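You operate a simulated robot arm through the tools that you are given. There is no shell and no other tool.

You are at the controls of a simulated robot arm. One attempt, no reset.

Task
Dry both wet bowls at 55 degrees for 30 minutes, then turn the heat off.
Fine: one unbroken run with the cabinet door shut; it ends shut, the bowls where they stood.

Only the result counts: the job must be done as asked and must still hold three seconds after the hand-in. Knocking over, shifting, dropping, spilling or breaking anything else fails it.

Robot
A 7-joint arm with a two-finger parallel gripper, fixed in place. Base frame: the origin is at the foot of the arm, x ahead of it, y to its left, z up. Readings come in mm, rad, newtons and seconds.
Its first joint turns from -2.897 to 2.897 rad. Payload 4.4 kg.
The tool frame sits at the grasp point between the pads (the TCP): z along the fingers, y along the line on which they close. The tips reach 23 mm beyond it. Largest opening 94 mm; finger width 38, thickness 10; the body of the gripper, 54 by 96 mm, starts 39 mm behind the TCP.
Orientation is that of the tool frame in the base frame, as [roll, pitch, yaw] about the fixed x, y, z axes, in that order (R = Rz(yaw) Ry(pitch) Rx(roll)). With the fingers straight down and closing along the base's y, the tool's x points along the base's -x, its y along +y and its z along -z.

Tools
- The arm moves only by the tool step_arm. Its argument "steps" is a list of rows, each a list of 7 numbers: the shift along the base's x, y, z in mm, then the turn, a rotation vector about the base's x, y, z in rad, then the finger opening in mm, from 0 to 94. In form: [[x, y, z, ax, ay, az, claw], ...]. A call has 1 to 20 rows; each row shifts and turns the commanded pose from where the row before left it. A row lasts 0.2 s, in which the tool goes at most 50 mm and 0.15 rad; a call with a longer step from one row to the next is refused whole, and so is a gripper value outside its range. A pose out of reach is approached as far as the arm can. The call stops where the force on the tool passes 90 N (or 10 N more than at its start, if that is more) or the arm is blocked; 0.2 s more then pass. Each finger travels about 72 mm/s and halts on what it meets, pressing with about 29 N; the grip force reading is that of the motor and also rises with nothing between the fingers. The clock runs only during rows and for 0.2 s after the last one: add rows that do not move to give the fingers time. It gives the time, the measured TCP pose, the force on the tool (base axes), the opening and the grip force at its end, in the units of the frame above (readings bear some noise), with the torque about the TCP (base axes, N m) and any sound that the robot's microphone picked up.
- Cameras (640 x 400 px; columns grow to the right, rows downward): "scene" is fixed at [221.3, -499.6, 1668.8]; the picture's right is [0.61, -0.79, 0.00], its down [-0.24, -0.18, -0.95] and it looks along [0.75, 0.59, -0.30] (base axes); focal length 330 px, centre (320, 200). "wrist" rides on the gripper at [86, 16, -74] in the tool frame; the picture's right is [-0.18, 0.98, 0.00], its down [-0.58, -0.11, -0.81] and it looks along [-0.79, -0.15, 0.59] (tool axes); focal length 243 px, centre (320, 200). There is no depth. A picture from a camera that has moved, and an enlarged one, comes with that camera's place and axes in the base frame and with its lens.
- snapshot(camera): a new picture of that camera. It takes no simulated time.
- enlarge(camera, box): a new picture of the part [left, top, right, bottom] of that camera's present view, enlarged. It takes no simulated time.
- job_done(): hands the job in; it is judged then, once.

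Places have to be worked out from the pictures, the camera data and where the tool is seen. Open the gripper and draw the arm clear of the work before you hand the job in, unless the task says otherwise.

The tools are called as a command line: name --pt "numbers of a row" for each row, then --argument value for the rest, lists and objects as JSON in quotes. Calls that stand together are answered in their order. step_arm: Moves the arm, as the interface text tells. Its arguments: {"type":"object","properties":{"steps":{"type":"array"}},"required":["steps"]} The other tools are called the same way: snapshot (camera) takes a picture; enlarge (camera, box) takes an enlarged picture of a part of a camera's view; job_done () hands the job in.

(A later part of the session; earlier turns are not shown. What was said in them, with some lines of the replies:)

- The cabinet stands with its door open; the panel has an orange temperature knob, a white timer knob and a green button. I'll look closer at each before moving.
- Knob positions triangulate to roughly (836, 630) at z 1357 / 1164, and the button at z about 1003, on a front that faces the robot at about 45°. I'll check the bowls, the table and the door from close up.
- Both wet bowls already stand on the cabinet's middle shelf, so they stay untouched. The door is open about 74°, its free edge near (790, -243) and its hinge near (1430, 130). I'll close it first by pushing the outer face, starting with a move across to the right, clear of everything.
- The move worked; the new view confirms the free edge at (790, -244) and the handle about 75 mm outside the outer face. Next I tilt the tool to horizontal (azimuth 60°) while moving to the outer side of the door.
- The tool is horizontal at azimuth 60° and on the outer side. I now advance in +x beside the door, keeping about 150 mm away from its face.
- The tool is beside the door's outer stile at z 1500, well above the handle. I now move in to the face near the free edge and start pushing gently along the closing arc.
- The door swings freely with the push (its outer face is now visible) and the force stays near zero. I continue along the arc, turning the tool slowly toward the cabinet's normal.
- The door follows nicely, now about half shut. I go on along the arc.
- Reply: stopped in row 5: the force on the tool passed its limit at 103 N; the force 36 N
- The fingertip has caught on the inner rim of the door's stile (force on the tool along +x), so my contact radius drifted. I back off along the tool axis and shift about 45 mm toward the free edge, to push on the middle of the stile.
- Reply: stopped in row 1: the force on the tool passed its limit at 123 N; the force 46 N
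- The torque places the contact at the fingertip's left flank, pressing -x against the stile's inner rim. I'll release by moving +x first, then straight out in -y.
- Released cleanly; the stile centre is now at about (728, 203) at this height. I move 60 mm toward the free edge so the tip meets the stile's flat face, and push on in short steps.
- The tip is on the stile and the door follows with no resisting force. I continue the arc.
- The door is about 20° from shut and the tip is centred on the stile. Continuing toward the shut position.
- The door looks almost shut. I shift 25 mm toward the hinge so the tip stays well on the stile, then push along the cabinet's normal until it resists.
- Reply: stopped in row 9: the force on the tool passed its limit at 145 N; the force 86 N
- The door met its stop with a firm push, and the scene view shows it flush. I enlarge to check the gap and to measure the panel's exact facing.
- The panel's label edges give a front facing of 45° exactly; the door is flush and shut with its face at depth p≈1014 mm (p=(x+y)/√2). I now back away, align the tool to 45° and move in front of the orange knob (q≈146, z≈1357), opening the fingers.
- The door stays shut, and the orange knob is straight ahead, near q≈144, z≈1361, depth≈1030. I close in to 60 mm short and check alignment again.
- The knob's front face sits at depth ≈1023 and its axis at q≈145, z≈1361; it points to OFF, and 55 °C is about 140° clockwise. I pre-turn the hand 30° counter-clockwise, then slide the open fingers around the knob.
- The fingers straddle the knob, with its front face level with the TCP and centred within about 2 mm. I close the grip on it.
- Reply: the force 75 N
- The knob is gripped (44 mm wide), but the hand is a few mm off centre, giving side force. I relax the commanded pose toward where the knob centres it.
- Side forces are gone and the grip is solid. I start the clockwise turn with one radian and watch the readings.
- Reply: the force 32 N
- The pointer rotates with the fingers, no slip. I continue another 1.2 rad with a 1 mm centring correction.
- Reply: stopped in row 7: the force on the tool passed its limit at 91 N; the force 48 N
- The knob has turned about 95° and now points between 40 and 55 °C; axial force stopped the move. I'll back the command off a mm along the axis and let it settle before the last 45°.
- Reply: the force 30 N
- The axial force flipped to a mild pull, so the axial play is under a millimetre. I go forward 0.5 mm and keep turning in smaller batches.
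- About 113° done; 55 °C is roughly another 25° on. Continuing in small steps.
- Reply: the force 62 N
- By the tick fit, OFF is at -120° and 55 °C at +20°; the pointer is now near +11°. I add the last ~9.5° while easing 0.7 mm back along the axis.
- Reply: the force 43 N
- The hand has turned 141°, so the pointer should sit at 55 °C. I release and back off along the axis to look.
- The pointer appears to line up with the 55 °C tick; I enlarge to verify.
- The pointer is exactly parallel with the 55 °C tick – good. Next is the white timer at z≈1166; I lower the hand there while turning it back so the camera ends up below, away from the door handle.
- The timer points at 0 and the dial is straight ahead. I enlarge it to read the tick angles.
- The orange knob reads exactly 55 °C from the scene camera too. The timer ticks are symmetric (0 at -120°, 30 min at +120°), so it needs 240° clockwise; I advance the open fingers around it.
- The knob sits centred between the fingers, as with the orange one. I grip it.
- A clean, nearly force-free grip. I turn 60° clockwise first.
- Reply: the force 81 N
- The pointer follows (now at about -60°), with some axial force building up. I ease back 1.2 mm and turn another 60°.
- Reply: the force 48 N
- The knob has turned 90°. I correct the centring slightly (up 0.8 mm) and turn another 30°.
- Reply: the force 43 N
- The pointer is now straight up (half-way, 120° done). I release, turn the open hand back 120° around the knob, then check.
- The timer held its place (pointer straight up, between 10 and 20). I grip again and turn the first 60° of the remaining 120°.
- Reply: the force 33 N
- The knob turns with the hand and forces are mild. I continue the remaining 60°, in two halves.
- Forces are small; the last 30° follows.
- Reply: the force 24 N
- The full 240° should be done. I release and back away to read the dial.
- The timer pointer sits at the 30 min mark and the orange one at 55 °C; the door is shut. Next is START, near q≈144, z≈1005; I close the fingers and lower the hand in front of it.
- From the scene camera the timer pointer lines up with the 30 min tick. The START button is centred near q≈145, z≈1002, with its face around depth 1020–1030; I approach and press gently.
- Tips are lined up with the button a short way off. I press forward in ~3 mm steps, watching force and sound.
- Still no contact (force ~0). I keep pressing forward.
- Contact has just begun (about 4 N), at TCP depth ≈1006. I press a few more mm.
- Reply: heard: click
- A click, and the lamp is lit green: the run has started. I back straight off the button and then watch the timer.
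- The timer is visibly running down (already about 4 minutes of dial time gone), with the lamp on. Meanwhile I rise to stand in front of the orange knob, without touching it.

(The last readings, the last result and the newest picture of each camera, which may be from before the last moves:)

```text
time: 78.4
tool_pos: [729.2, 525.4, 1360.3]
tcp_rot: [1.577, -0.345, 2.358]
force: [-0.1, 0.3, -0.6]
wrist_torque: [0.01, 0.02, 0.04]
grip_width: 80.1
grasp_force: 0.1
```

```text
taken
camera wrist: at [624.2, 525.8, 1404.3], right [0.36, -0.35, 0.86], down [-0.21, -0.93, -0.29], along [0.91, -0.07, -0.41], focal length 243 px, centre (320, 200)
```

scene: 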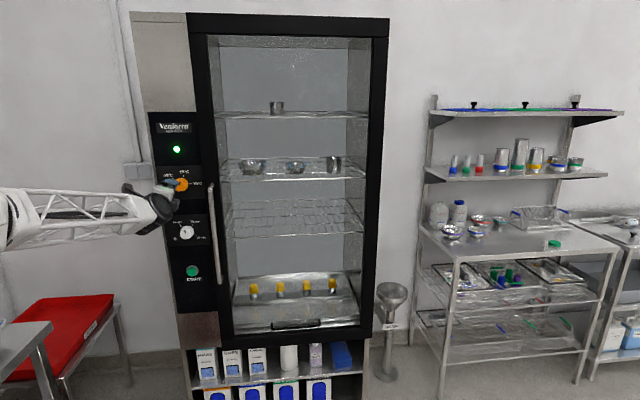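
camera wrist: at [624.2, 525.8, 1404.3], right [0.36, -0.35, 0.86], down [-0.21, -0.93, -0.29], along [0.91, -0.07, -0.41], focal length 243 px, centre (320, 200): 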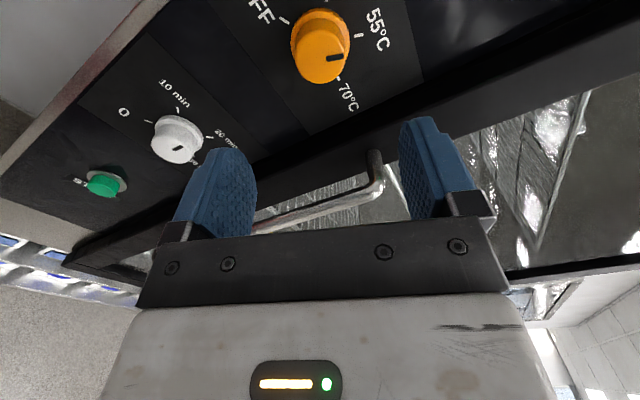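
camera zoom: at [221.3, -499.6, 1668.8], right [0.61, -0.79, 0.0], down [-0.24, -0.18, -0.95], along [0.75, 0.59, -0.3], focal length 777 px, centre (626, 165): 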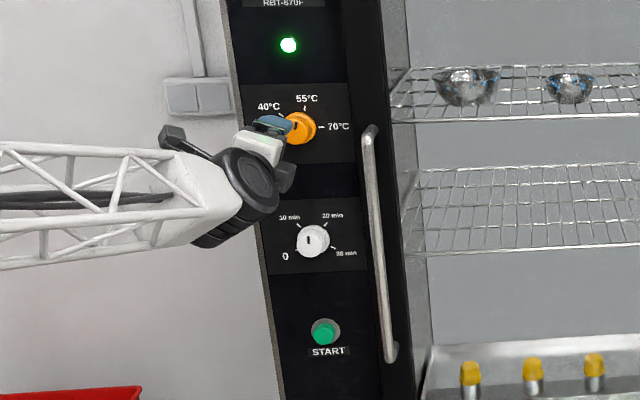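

The timer is about half-way down, lamp still on. I hold still and wait.

step_arm --pt "0 0 0 0 0 0 80" --pt "0 0 0 0 0 0 80" --pt "0 0 0 0 0 0 80" --pt "0 0 0 0 0 0 80" --pt "0 0 0 0 0 0 80" --pt "0 0 0 0 0 0 80" --pt "0 0 0 0 0 0 80" --pt "0 0 0 0 0 0 80" --pt "0 0 0 0 0 0 80" --pt "0 0 0 0 0 0 80" --pt "0 0 0 0 0 0 80" --pt "0 0 0 0 0 0 80" --pt "0 0 0 0 0 0 80" --pt "0 0 0 0 0 0 80" --pt "0 0 0 0 0 0 80" --pt "0 0 0 0 0 0 80" --pt "0 0 0 0 0 0 80" --pt "0 0 0 0 0 0 80" --pt "0 0 0 0 0 0 80" --pt "0 0 0 0 0 0 80"

enlarge --camera "scene" --box '[150, 130, 230, 300]'

```text
time: 82.6
tool_pos: [728.8, 524.2, 1360.5]
tcp_rot: [1.576, -0.343, 2.359]
force: [-0.4, 0.1, -0.4]
wrist_torque: [-0.01, 0.0, -0.01]
grip_width: 79.8
grasp_force: 0.1
```

```text
2.35 times, centred on (190, 215) of scene
camera zoom: at [221.3, -499.6, 1668.8], right [0.61, -0.79, 0.0], down [-0.24, -0.18, -0.95], along [0.75, 0.59, -0.3], focal length 777 px, centre (626, 165)
```

zoom: 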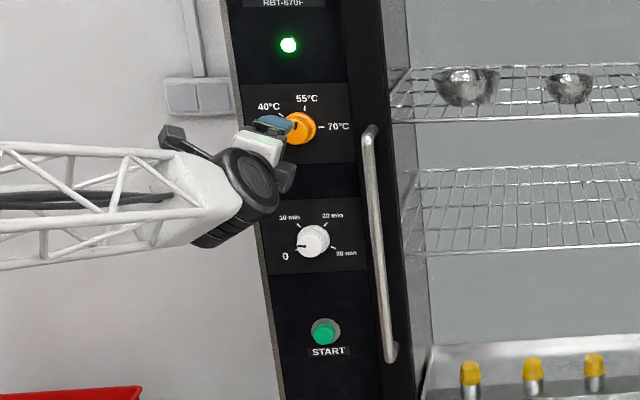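

The dial is nearly at 0 and the droplets on the bowls are gone, but the lamp is still lit, so the run is not over. I keep waiting.

step_arm --pt "0 0 0 0 0 0 80" --pt "0 0 0 0 0 0 80" --pt "0 0 0 0 0 0 80" --pt "0 0 0 0 0 0 80" --pt "0 0 0 0 0 0 80" --pt "0 0 0 0 0 0 80" --pt "0 0 0 0 0 0 80" --pt "0 0 0 0 0 0 80" --pt "0 0 0 0 0 0 80" --pt "0 0 0 0 0 0 80"

enlarge --camera "scene" --box '[150, 130, 230, 300]'

enlarge --camera "scene" --box '[230, 140, 360, 190]'

```text
time: 84.8
tool_pos: [729.3, 525.4, 1359.4]
tcp_rot: [1.576, -0.343, 2.359]
force: [0.8, -0.6, -0.7]
wrist_torque: [-0.02, 0.0, 0.01]
grip_width: 80.1
grasp_force: 0.1
```

```text
2.35 times, centred on (190, 215) of scene
camera zoom: at [221.3, -499.6, 1668.8], right [0.61, -0.79, 0.0], down [-0.24, -0.18, -0.95], along [0.75, 0.59, -0.3], focal length 777 px, centre (626, 165)
```

zoom: 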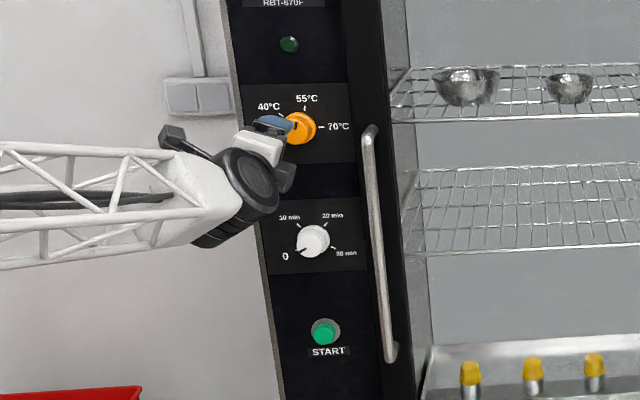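

```text
4.92 times, centred on (295, 165) of scene
camera zoom: at [221.3, -499.6, 1668.8], right [0.61, -0.79, 0.0], down [-0.24, -0.18, -0.95], along [0.75, 0.59, -0.3], focal length 1626 px, centre (443, 372)
```

zoom: 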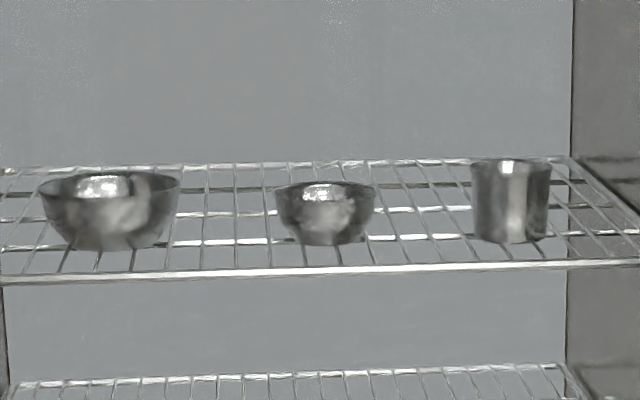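

The lamp went out, the timer is at 0 and the bowls are dry: the run finished. Now I slide the open fingers around the orange knob to turn it back to OFF.

step_arm --pt "12 12 0 0 0 0 80" --pt "12 12 0 0 0 0 80" --pt "12 12 0 0 0 0 80" --pt "12 12 0 0 0 0 80" --pt "12 12 0 0 0 0 80" --pt "10 10 0 0 0 0 80" --pt "8 8 0 0 0 0 80" --pt "5 5 0 0 0 0 80" --pt "5 5 0 0 0 0 80" --pt "0 0 0 0 0 0 80"

snapshot --camera "wrist"

```text
time: 87.0
tool_pos: [815.9, 611.4, 1361.0]
tcp_rot: [1.576, -0.344, 2.355]
force: [-0.9, 0.8, 0.2]
wrist_torque: [0.01, -0.01, 0.0]
grip_width: 80.1
grasp_force: 0.0
```

```text
taken
camera wrist: at [710.3, 613.5, 1403.2], right [0.36, -0.35, 0.86], down [-0.21, -0.93, -0.29], along [0.91, -0.07, -0.41], focal length 243 px, centre (320, 200)
```

wrist: 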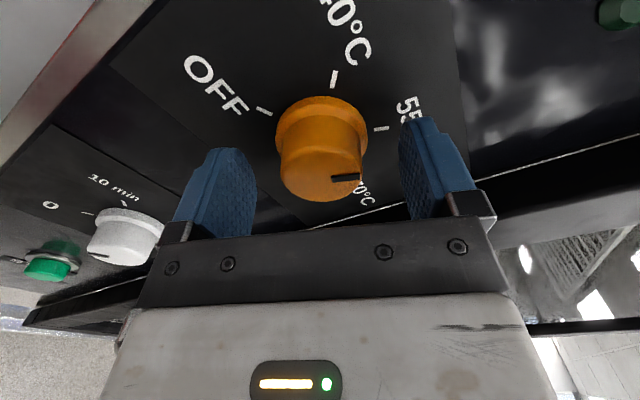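

The knob is centred between the fingers. I grip it.

step_arm --pt "0 0 0 0 0 0 0" --pt "0 0 0 0 0 0 0" --pt "0 0 0 0 0 0 0" --pt "0 0 0 0 0 0 0"

```text
time: 88.0
tool_pos: [815.8, 610.9, 1359.9]
tcp_rot: [1.575, -0.345, 2.357]
force: [9.6, 5.2, 8.6]
wrist_torque: [0.13, -0.1, -0.18]
grip_width: 41.1
grasp_force: 44.8
```

The grip is clean. I turn counter-clockwise, 60° first.

step_arm --pt "0 0 0 -0.074 -0.074 0 0" --pt "0 0 0 -0.074 -0.074 0 0" --pt "0 0 0 -0.074 -0.074 0 0" --pt "0 0 0 -0.074 -0.074 0 0" --pt "0 0 0 -0.074 -0.074 0 0" --pt "0 0 0 -0.074 -0.074 0 0" --pt "0 0 0 -0.074 -0.074 0 0" --pt "0 0 0 -0.074 -0.074 0 0" --pt "0 0 0 -0.074 -0.074 0 0" --pt "0 0 0 -0.074 -0.074 0 0" --pt "0 0 0 0 0 0 0"

snapshot --camera "wrist"

```text
time: 90.4
tool_pos: [817.6, 611.8, 1358.4]
tcp_rot: [1.578, 0.704, 2.357]
force: [-12.2, 7.3, -2.3]
wrist_torque: [-0.02, 0.0, 0.42]
grip_width: 41.3
grasp_force: 44.9
```

```text
taken
camera wrist: at [710.7, 614.7, 1315.1], right [-0.35, 0.35, 0.87], down [-0.21, -0.93, 0.3], along [0.91, -0.08, 0.4], focal length 243 px, centre (320, 200)
```

wrist: 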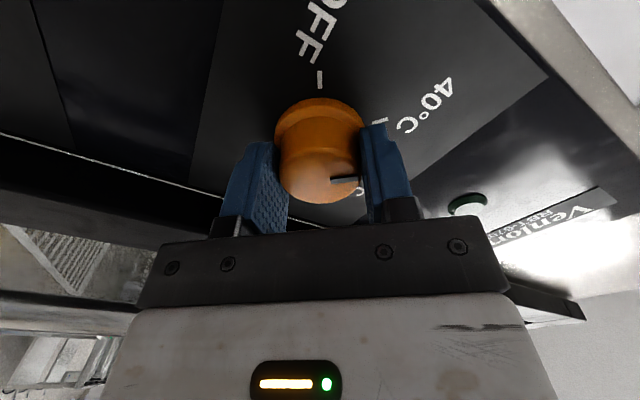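

It follows without slip. I turn the remaining ~80° in two batches.

step_arm --pt "0 0 0 -0.0707 -0.0707 0 0" --pt "0 0 0 -0.0707 -0.0707 0 0" --pt "0 0 0 -0.0707 -0.0707 0 0" --pt "0 0 0 -0.0707 -0.0707 0 0" --pt "0 0 0 -0.0707 -0.0707 0 0" --pt "0 0 0 -0.0707 -0.0707 0 0" --pt "0 0 0 -0.0707 -0.0707 0 0" --pt "0 0 0 -0.0707 -0.0707 0 0" --pt "0 0 0 0 0 0 0"

```text
time: 92.4
tool_pos: [816.8, 611.8, 1359.9]
tcp_rot: [1.603, 1.502, 2.384]
force: [-20.0, -0.9, -15.9]
wrist_torque: [-0.23, 0.19, 0.44]
grip_width: 41.0
grasp_force: 44.9
```

Forces are still small; the last ~35° follows.

step_arm --pt "0 0 0 -0.0707 -0.0707 0 0" --pt "0 0 0 -0.0707 -0.0707 0 0" --pt "0 0 0 -0.0707 -0.0707 0 0" --pt "0 0 0 -0.0707 -0.0707 0 0" --pt "0 0 0 -0.0707 -0.0707 0 0" --pt "0 0 0 -0.0707 -0.0707 0 0" --pt "0 0 0 0 0 0 0"

snapshot --camera "wrist"

```text
time: 94.0
tool_pos: [816.5, 611.8, 1360.6]
tcp_rot: [-1.569, 1.038, -0.786]
force: [-18.0, 5.5, -27.8]
wrist_torque: [-0.13, 0.78, 0.65]
grip_width: 41.5
grasp_force: 45.7
```

```text
taken
camera wrist: at [785.9, 539.2, 1276.0], right [-0.66, 0.67, -0.34], down [-0.71, -0.43, 0.56], along [0.23, 0.61, 0.76], focal length 243 px, centre (320, 200)
```

wrist: 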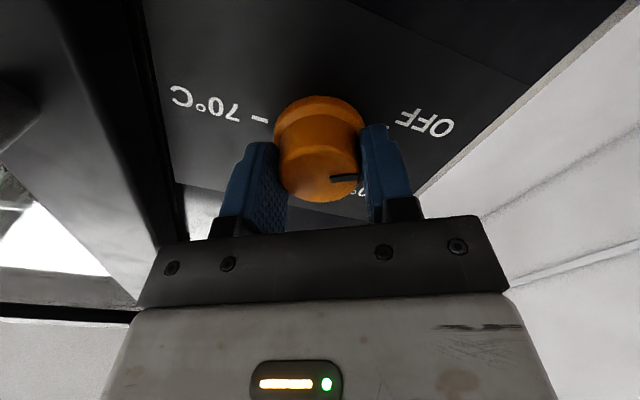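

The hand is back at the angle where it first gripped at OFF. I release and back off to read the dial.

step_arm --pt "0 0 0 0 0 0 80" --pt "0 0 0 0 0 0 80" --pt "0 0 0 0 0 0 80" --pt "-15 -15 0 0 0 0 80" --pt "-15 -15 0 0 0 0 80" --pt "-15 -15 0 0 0 0 80" --pt "-15 -15 0 0 0 0 80" --pt "-20 -20 0 0 0 0 80" --pt "-20 -20 0 0 0 0 80" --pt "0 0 0 0 0 0 80"

enlarge --camera "wrist" --box '[220, 0, 440, 140]'

enlarge --camera "scene" --box '[150, 130, 230, 300]'

```text
time: 96.2
tool_pos: [717.8, 511.7, 1361.0]
tcp_rot: [-1.567, 1.04, -0.787]
force: [0.8, 0.2, 0.0]
wrist_torque: [-0.04, -0.02, 0.01]
grip_width: 80.0
grasp_force: 0.0
```

```text
2.86 times, centred on (330, 70) of wrist
camera zoom: at [686.9, 438.2, 1276.8], right [-0.66, 0.67, -0.34], down [-0.71, -0.43, 0.56], along [0.23, 0.61, 0.76], focal length 693 px, centre (291, 571)
```

zoom: 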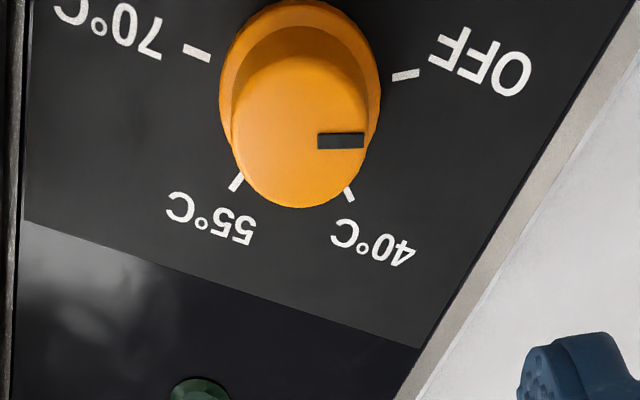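

```text
2.35 times, centred on (190, 215) of scene
camera zoom: at [221.3, -499.6, 1668.8], right [0.61, -0.79, 0.0], down [-0.24, -0.18, -0.95], along [0.75, 0.59, -0.3], focal length 777 px, centre (626, 165)
```

zoom: 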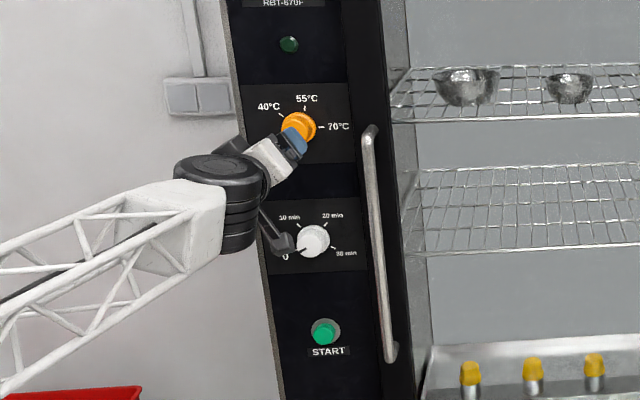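

Measured in the panel plane the pointer is at about -110° while the OFF tick is at -119°, so it stopped roughly 10° short. I go back in with the hand pre-turned 10°, to regrip and finish the turn.

step_arm --pt "15 15 0 0.0636 0.0636 0 80" --pt "15 15 0 0.0636 0.0636 0 80" --pt "15 15 0 0 0 0 80" --pt "15 15 0 0 0 0 80" --pt "15 15 0 0 0 0 80" --pt "10 10 0 0 0 0 80" --pt "8 8 0 0 0 0 80" --pt "7 7 0 0 0 0 80" --pt "0 0 0 0 0 0 80" --pt "0 0 0 0 0 0 0" --pt "0 0 0 0 0 0 0" --pt "0 0 0 0 0 0 0" --pt "0 0 0 0 0 0 0"

enlarge --camera "wrist" --box '[220, 60, 440, 220]'

```text
time: 99.0
tool_pos: [816.0, 611.7, 1359.8]
tcp_rot: [-1.57, 1.219, -0.788]
force: [-13.7, 10.8, -2.8]
wrist_torque: [-0.02, 0.06, 0.5]
grip_width: 40.9
grasp_force: 44.7
```

```text
2.50 times, centred on (330, 140) of wrist
camera zoom: at [775.1, 550.2, 1272.5], right [-0.69, 0.7, -0.17], down [-0.64, -0.5, 0.58], along [0.33, 0.51, 0.8], focal length 606 px, centre (295, 350)
```

zoom: 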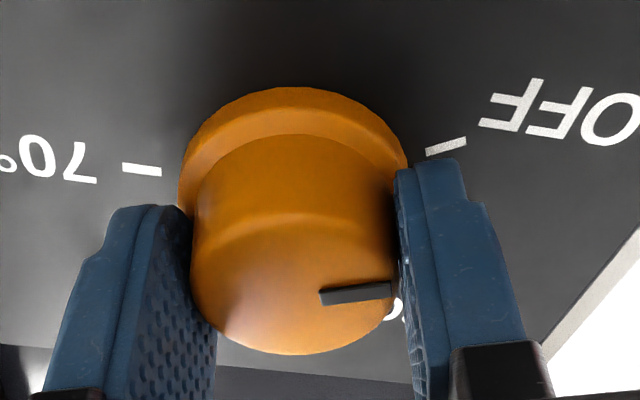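

Gripped again. I turn 11° further counter-clockwise.

step_arm --pt "0 0 0 -0.0354 -0.0354 0 0" --pt "0 0 0 -0.0354 -0.0354 0 0" --pt "0 0 0 -0.0354 -0.0354 0 0" --pt "0 0 0 -0.0354 -0.0354 0 0" --pt "0 0 0 0 0 0 0"

enlarge --camera "wrist" --box '[220, 60, 440, 220]'

```text
time: 100.2
tool_pos: [815.7, 611.7, 1359.3]
tcp_rot: [-1.567, 1.019, -0.788]
force: [-5.1, 7.5, 0.2]
wrist_torque: [0.94, 0.61, 0.24]
grip_width: 41.5
grasp_force: 44.6
```

```text
2.50 times, centred on (330, 140) of wrist
camera zoom: at [786.8, 537.9, 1276.5], right [-0.66, 0.66, -0.36], down [-0.72, -0.42, 0.55], along [0.22, 0.62, 0.75], focal length 606 px, centre (295, 350)
```

zoom: 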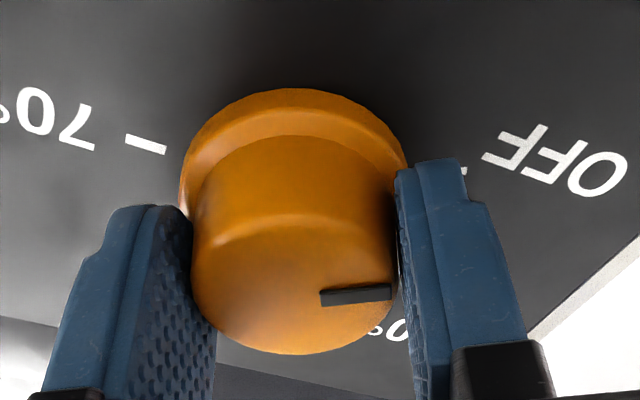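

The pointer moved with the hand and a 1.1 N·m torque shows the knob's end stop. I release, back off and check.

step_arm --pt "0 0 0 0 0 0 80" --pt "0 0 0 0 0 0 80" --pt "0 0 0 0 0 0 80" --pt "-15 -15 0 0 0 0 80" --pt "-15 -15 0 0 0 0 80" --pt "-15 -15 0 0 0 0 80" --pt "-15 -15 0 0 0 0 80" --pt "-20 -20 0 0 0 0 80" --pt "-20 -20 0 0 0 0 80" --pt "0 0 0 0 0 0 80"

enlarge --camera "wrist" --box '[220, 0, 440, 140]'

```text
time: 102.4
tool_pos: [717.7, 513.5, 1357.7]
tcp_rot: [-1.566, 1.02, -0.788]
force: [-0.6, 0.5, -0.2]
wrist_torque: [0.01, -0.02, 0.02]
grip_width: 80.1
grasp_force: 0.0
```

```text
2.86 times, centred on (330, 70) of wrist
camera zoom: at [687.5, 438.5, 1273.5], right [-0.66, 0.66, -0.36], down [-0.72, -0.42, 0.55], along [0.22, 0.62, 0.75], focal length 693 px, centre (291, 571)
```

zoom: 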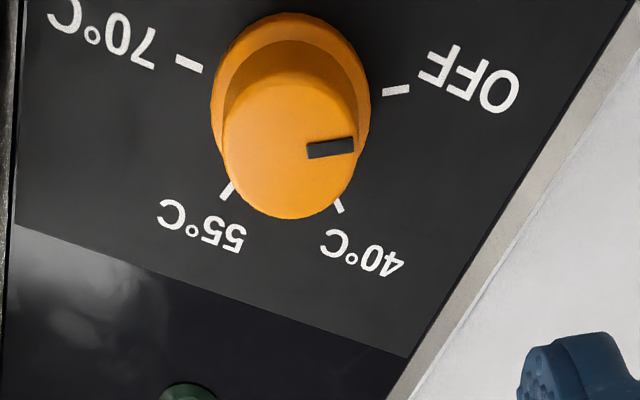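

The pointer is now parallel to the OFF tick. I draw the arm clear, back toward the open space in front of the robot.

step_arm --pt "-20 -20 0 0 0 0 80" --pt "-20 -20 0 0 0 0 80" --pt "-20 -20 10 0 0 0 80" --pt "-20 -20 10 0 0 0 80" --pt "-20 -20 10 0 0 0 80" --pt "-20 -20 10 0 0 0 80" --pt "-20 -20 10 0 0 0 80" --pt "0 0 0 0 0 0 80"

snapshot --camera "scene"

enlarge --camera "scene" --box '[150, 110, 230, 290]'

enlarge --camera "scene" --box '[150, 160, 230, 210]'

enlarge --camera "scene" --box '[180, 0, 400, 370]'

```text
time: 104.2
tool_pos: [575.9, 372.9, 1411.4]
tcp_rot: [-1.568, 1.02, -0.786]
force: [0.1, 0.1, -0.5]
wrist_torque: [0.0, 0.01, 0.01]
grip_width: 79.9
grasp_force: 0.1
```

```text
taken
```

scene: 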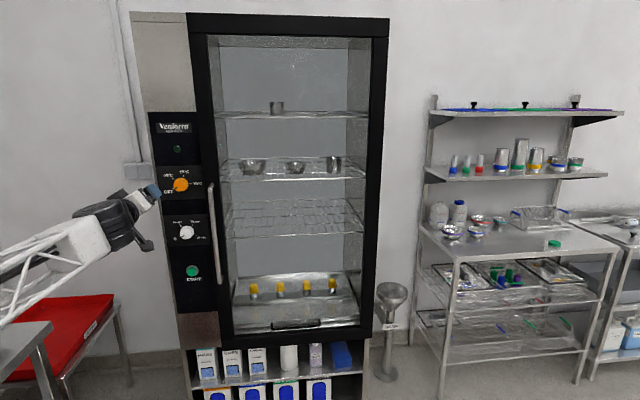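

```text
2.22 times, centred on (190, 200) of scene
camera zoom: at [221.3, -499.6, 1668.8], right [0.61, -0.79, 0.0], down [-0.24, -0.18, -0.95], along [0.75, 0.59, -0.3], focal length 734 px, centre (609, 200)
```

zoom: 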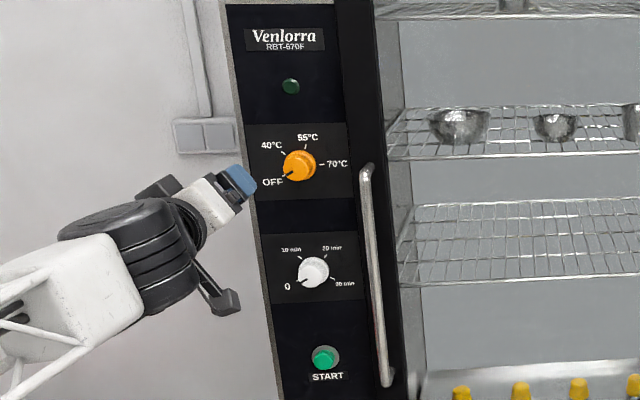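

```text
8.00 times, centred on (190, 185) of scene
camera zoom: at [221.3, -499.6, 1668.8], right [0.61, -0.79, 0.0], down [-0.24, -0.18, -0.95], along [0.75, 0.59, -0.3], focal length 2643 px, centre (1360, 320)
```

zoom: 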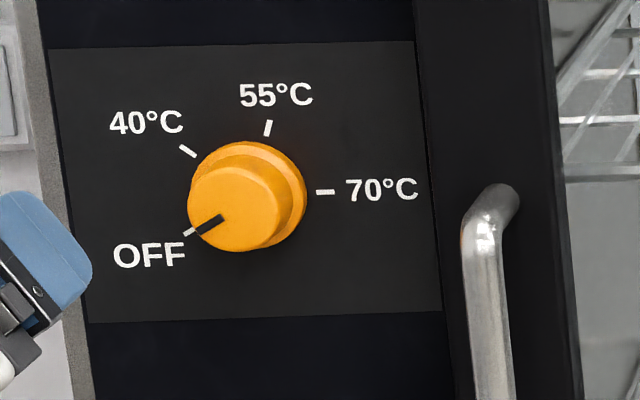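

```text
1.08 times, centred on (290, 185) of scene (not enlarged: the box is as wide or as high as the picture)
camera zoom: at [221.3, -499.6, 1668.8], right [0.61, -0.79, 0.0], down [-0.24, -0.18, -0.95], along [0.75, 0.59, -0.3], focal length 357 px, centre (352, 216)
```

zoom: 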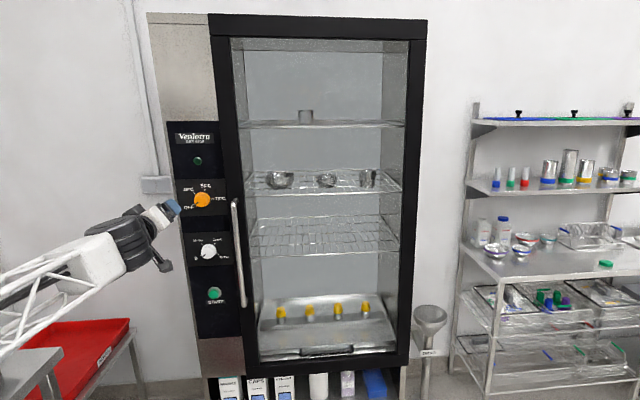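

The orange knob points at OFF, the timer is at 0 and the lamp is out. The door is shut, both bowls are dry in their places, and the arm is clear with the gripper open, so I hand the job in.

job_done

```text
The job is handed in.
```

Both bowls went through one unbroken 30-minute run at 55 °C with the door shut, and the heat is now off. I handed the job in; no verdict has come back yet.

- **Run:** I closed the door first, then set 55 °C and 30 minutes and pressed START. The lamp stayed lit until the timer reached 0, then went out. The droplets on both bowls are gone.
- **Heat:** My first turn back stopped about 10° short of OFF, so I gripped the knob again and finished it. It now lines up with the OFF mark.
- **End state:** The door is shut, the bowls are where they stood, and the arm is clear with the gripper open.
- **Door contact:** While I was closing the door, a fingertip caught on the inner rim of its frame and the force peaked at 123 N. I freed it and pushed again on the flat of the frame. Seating the door against its stop then peaked at 145 N. I saw no damage and nothing else moved.
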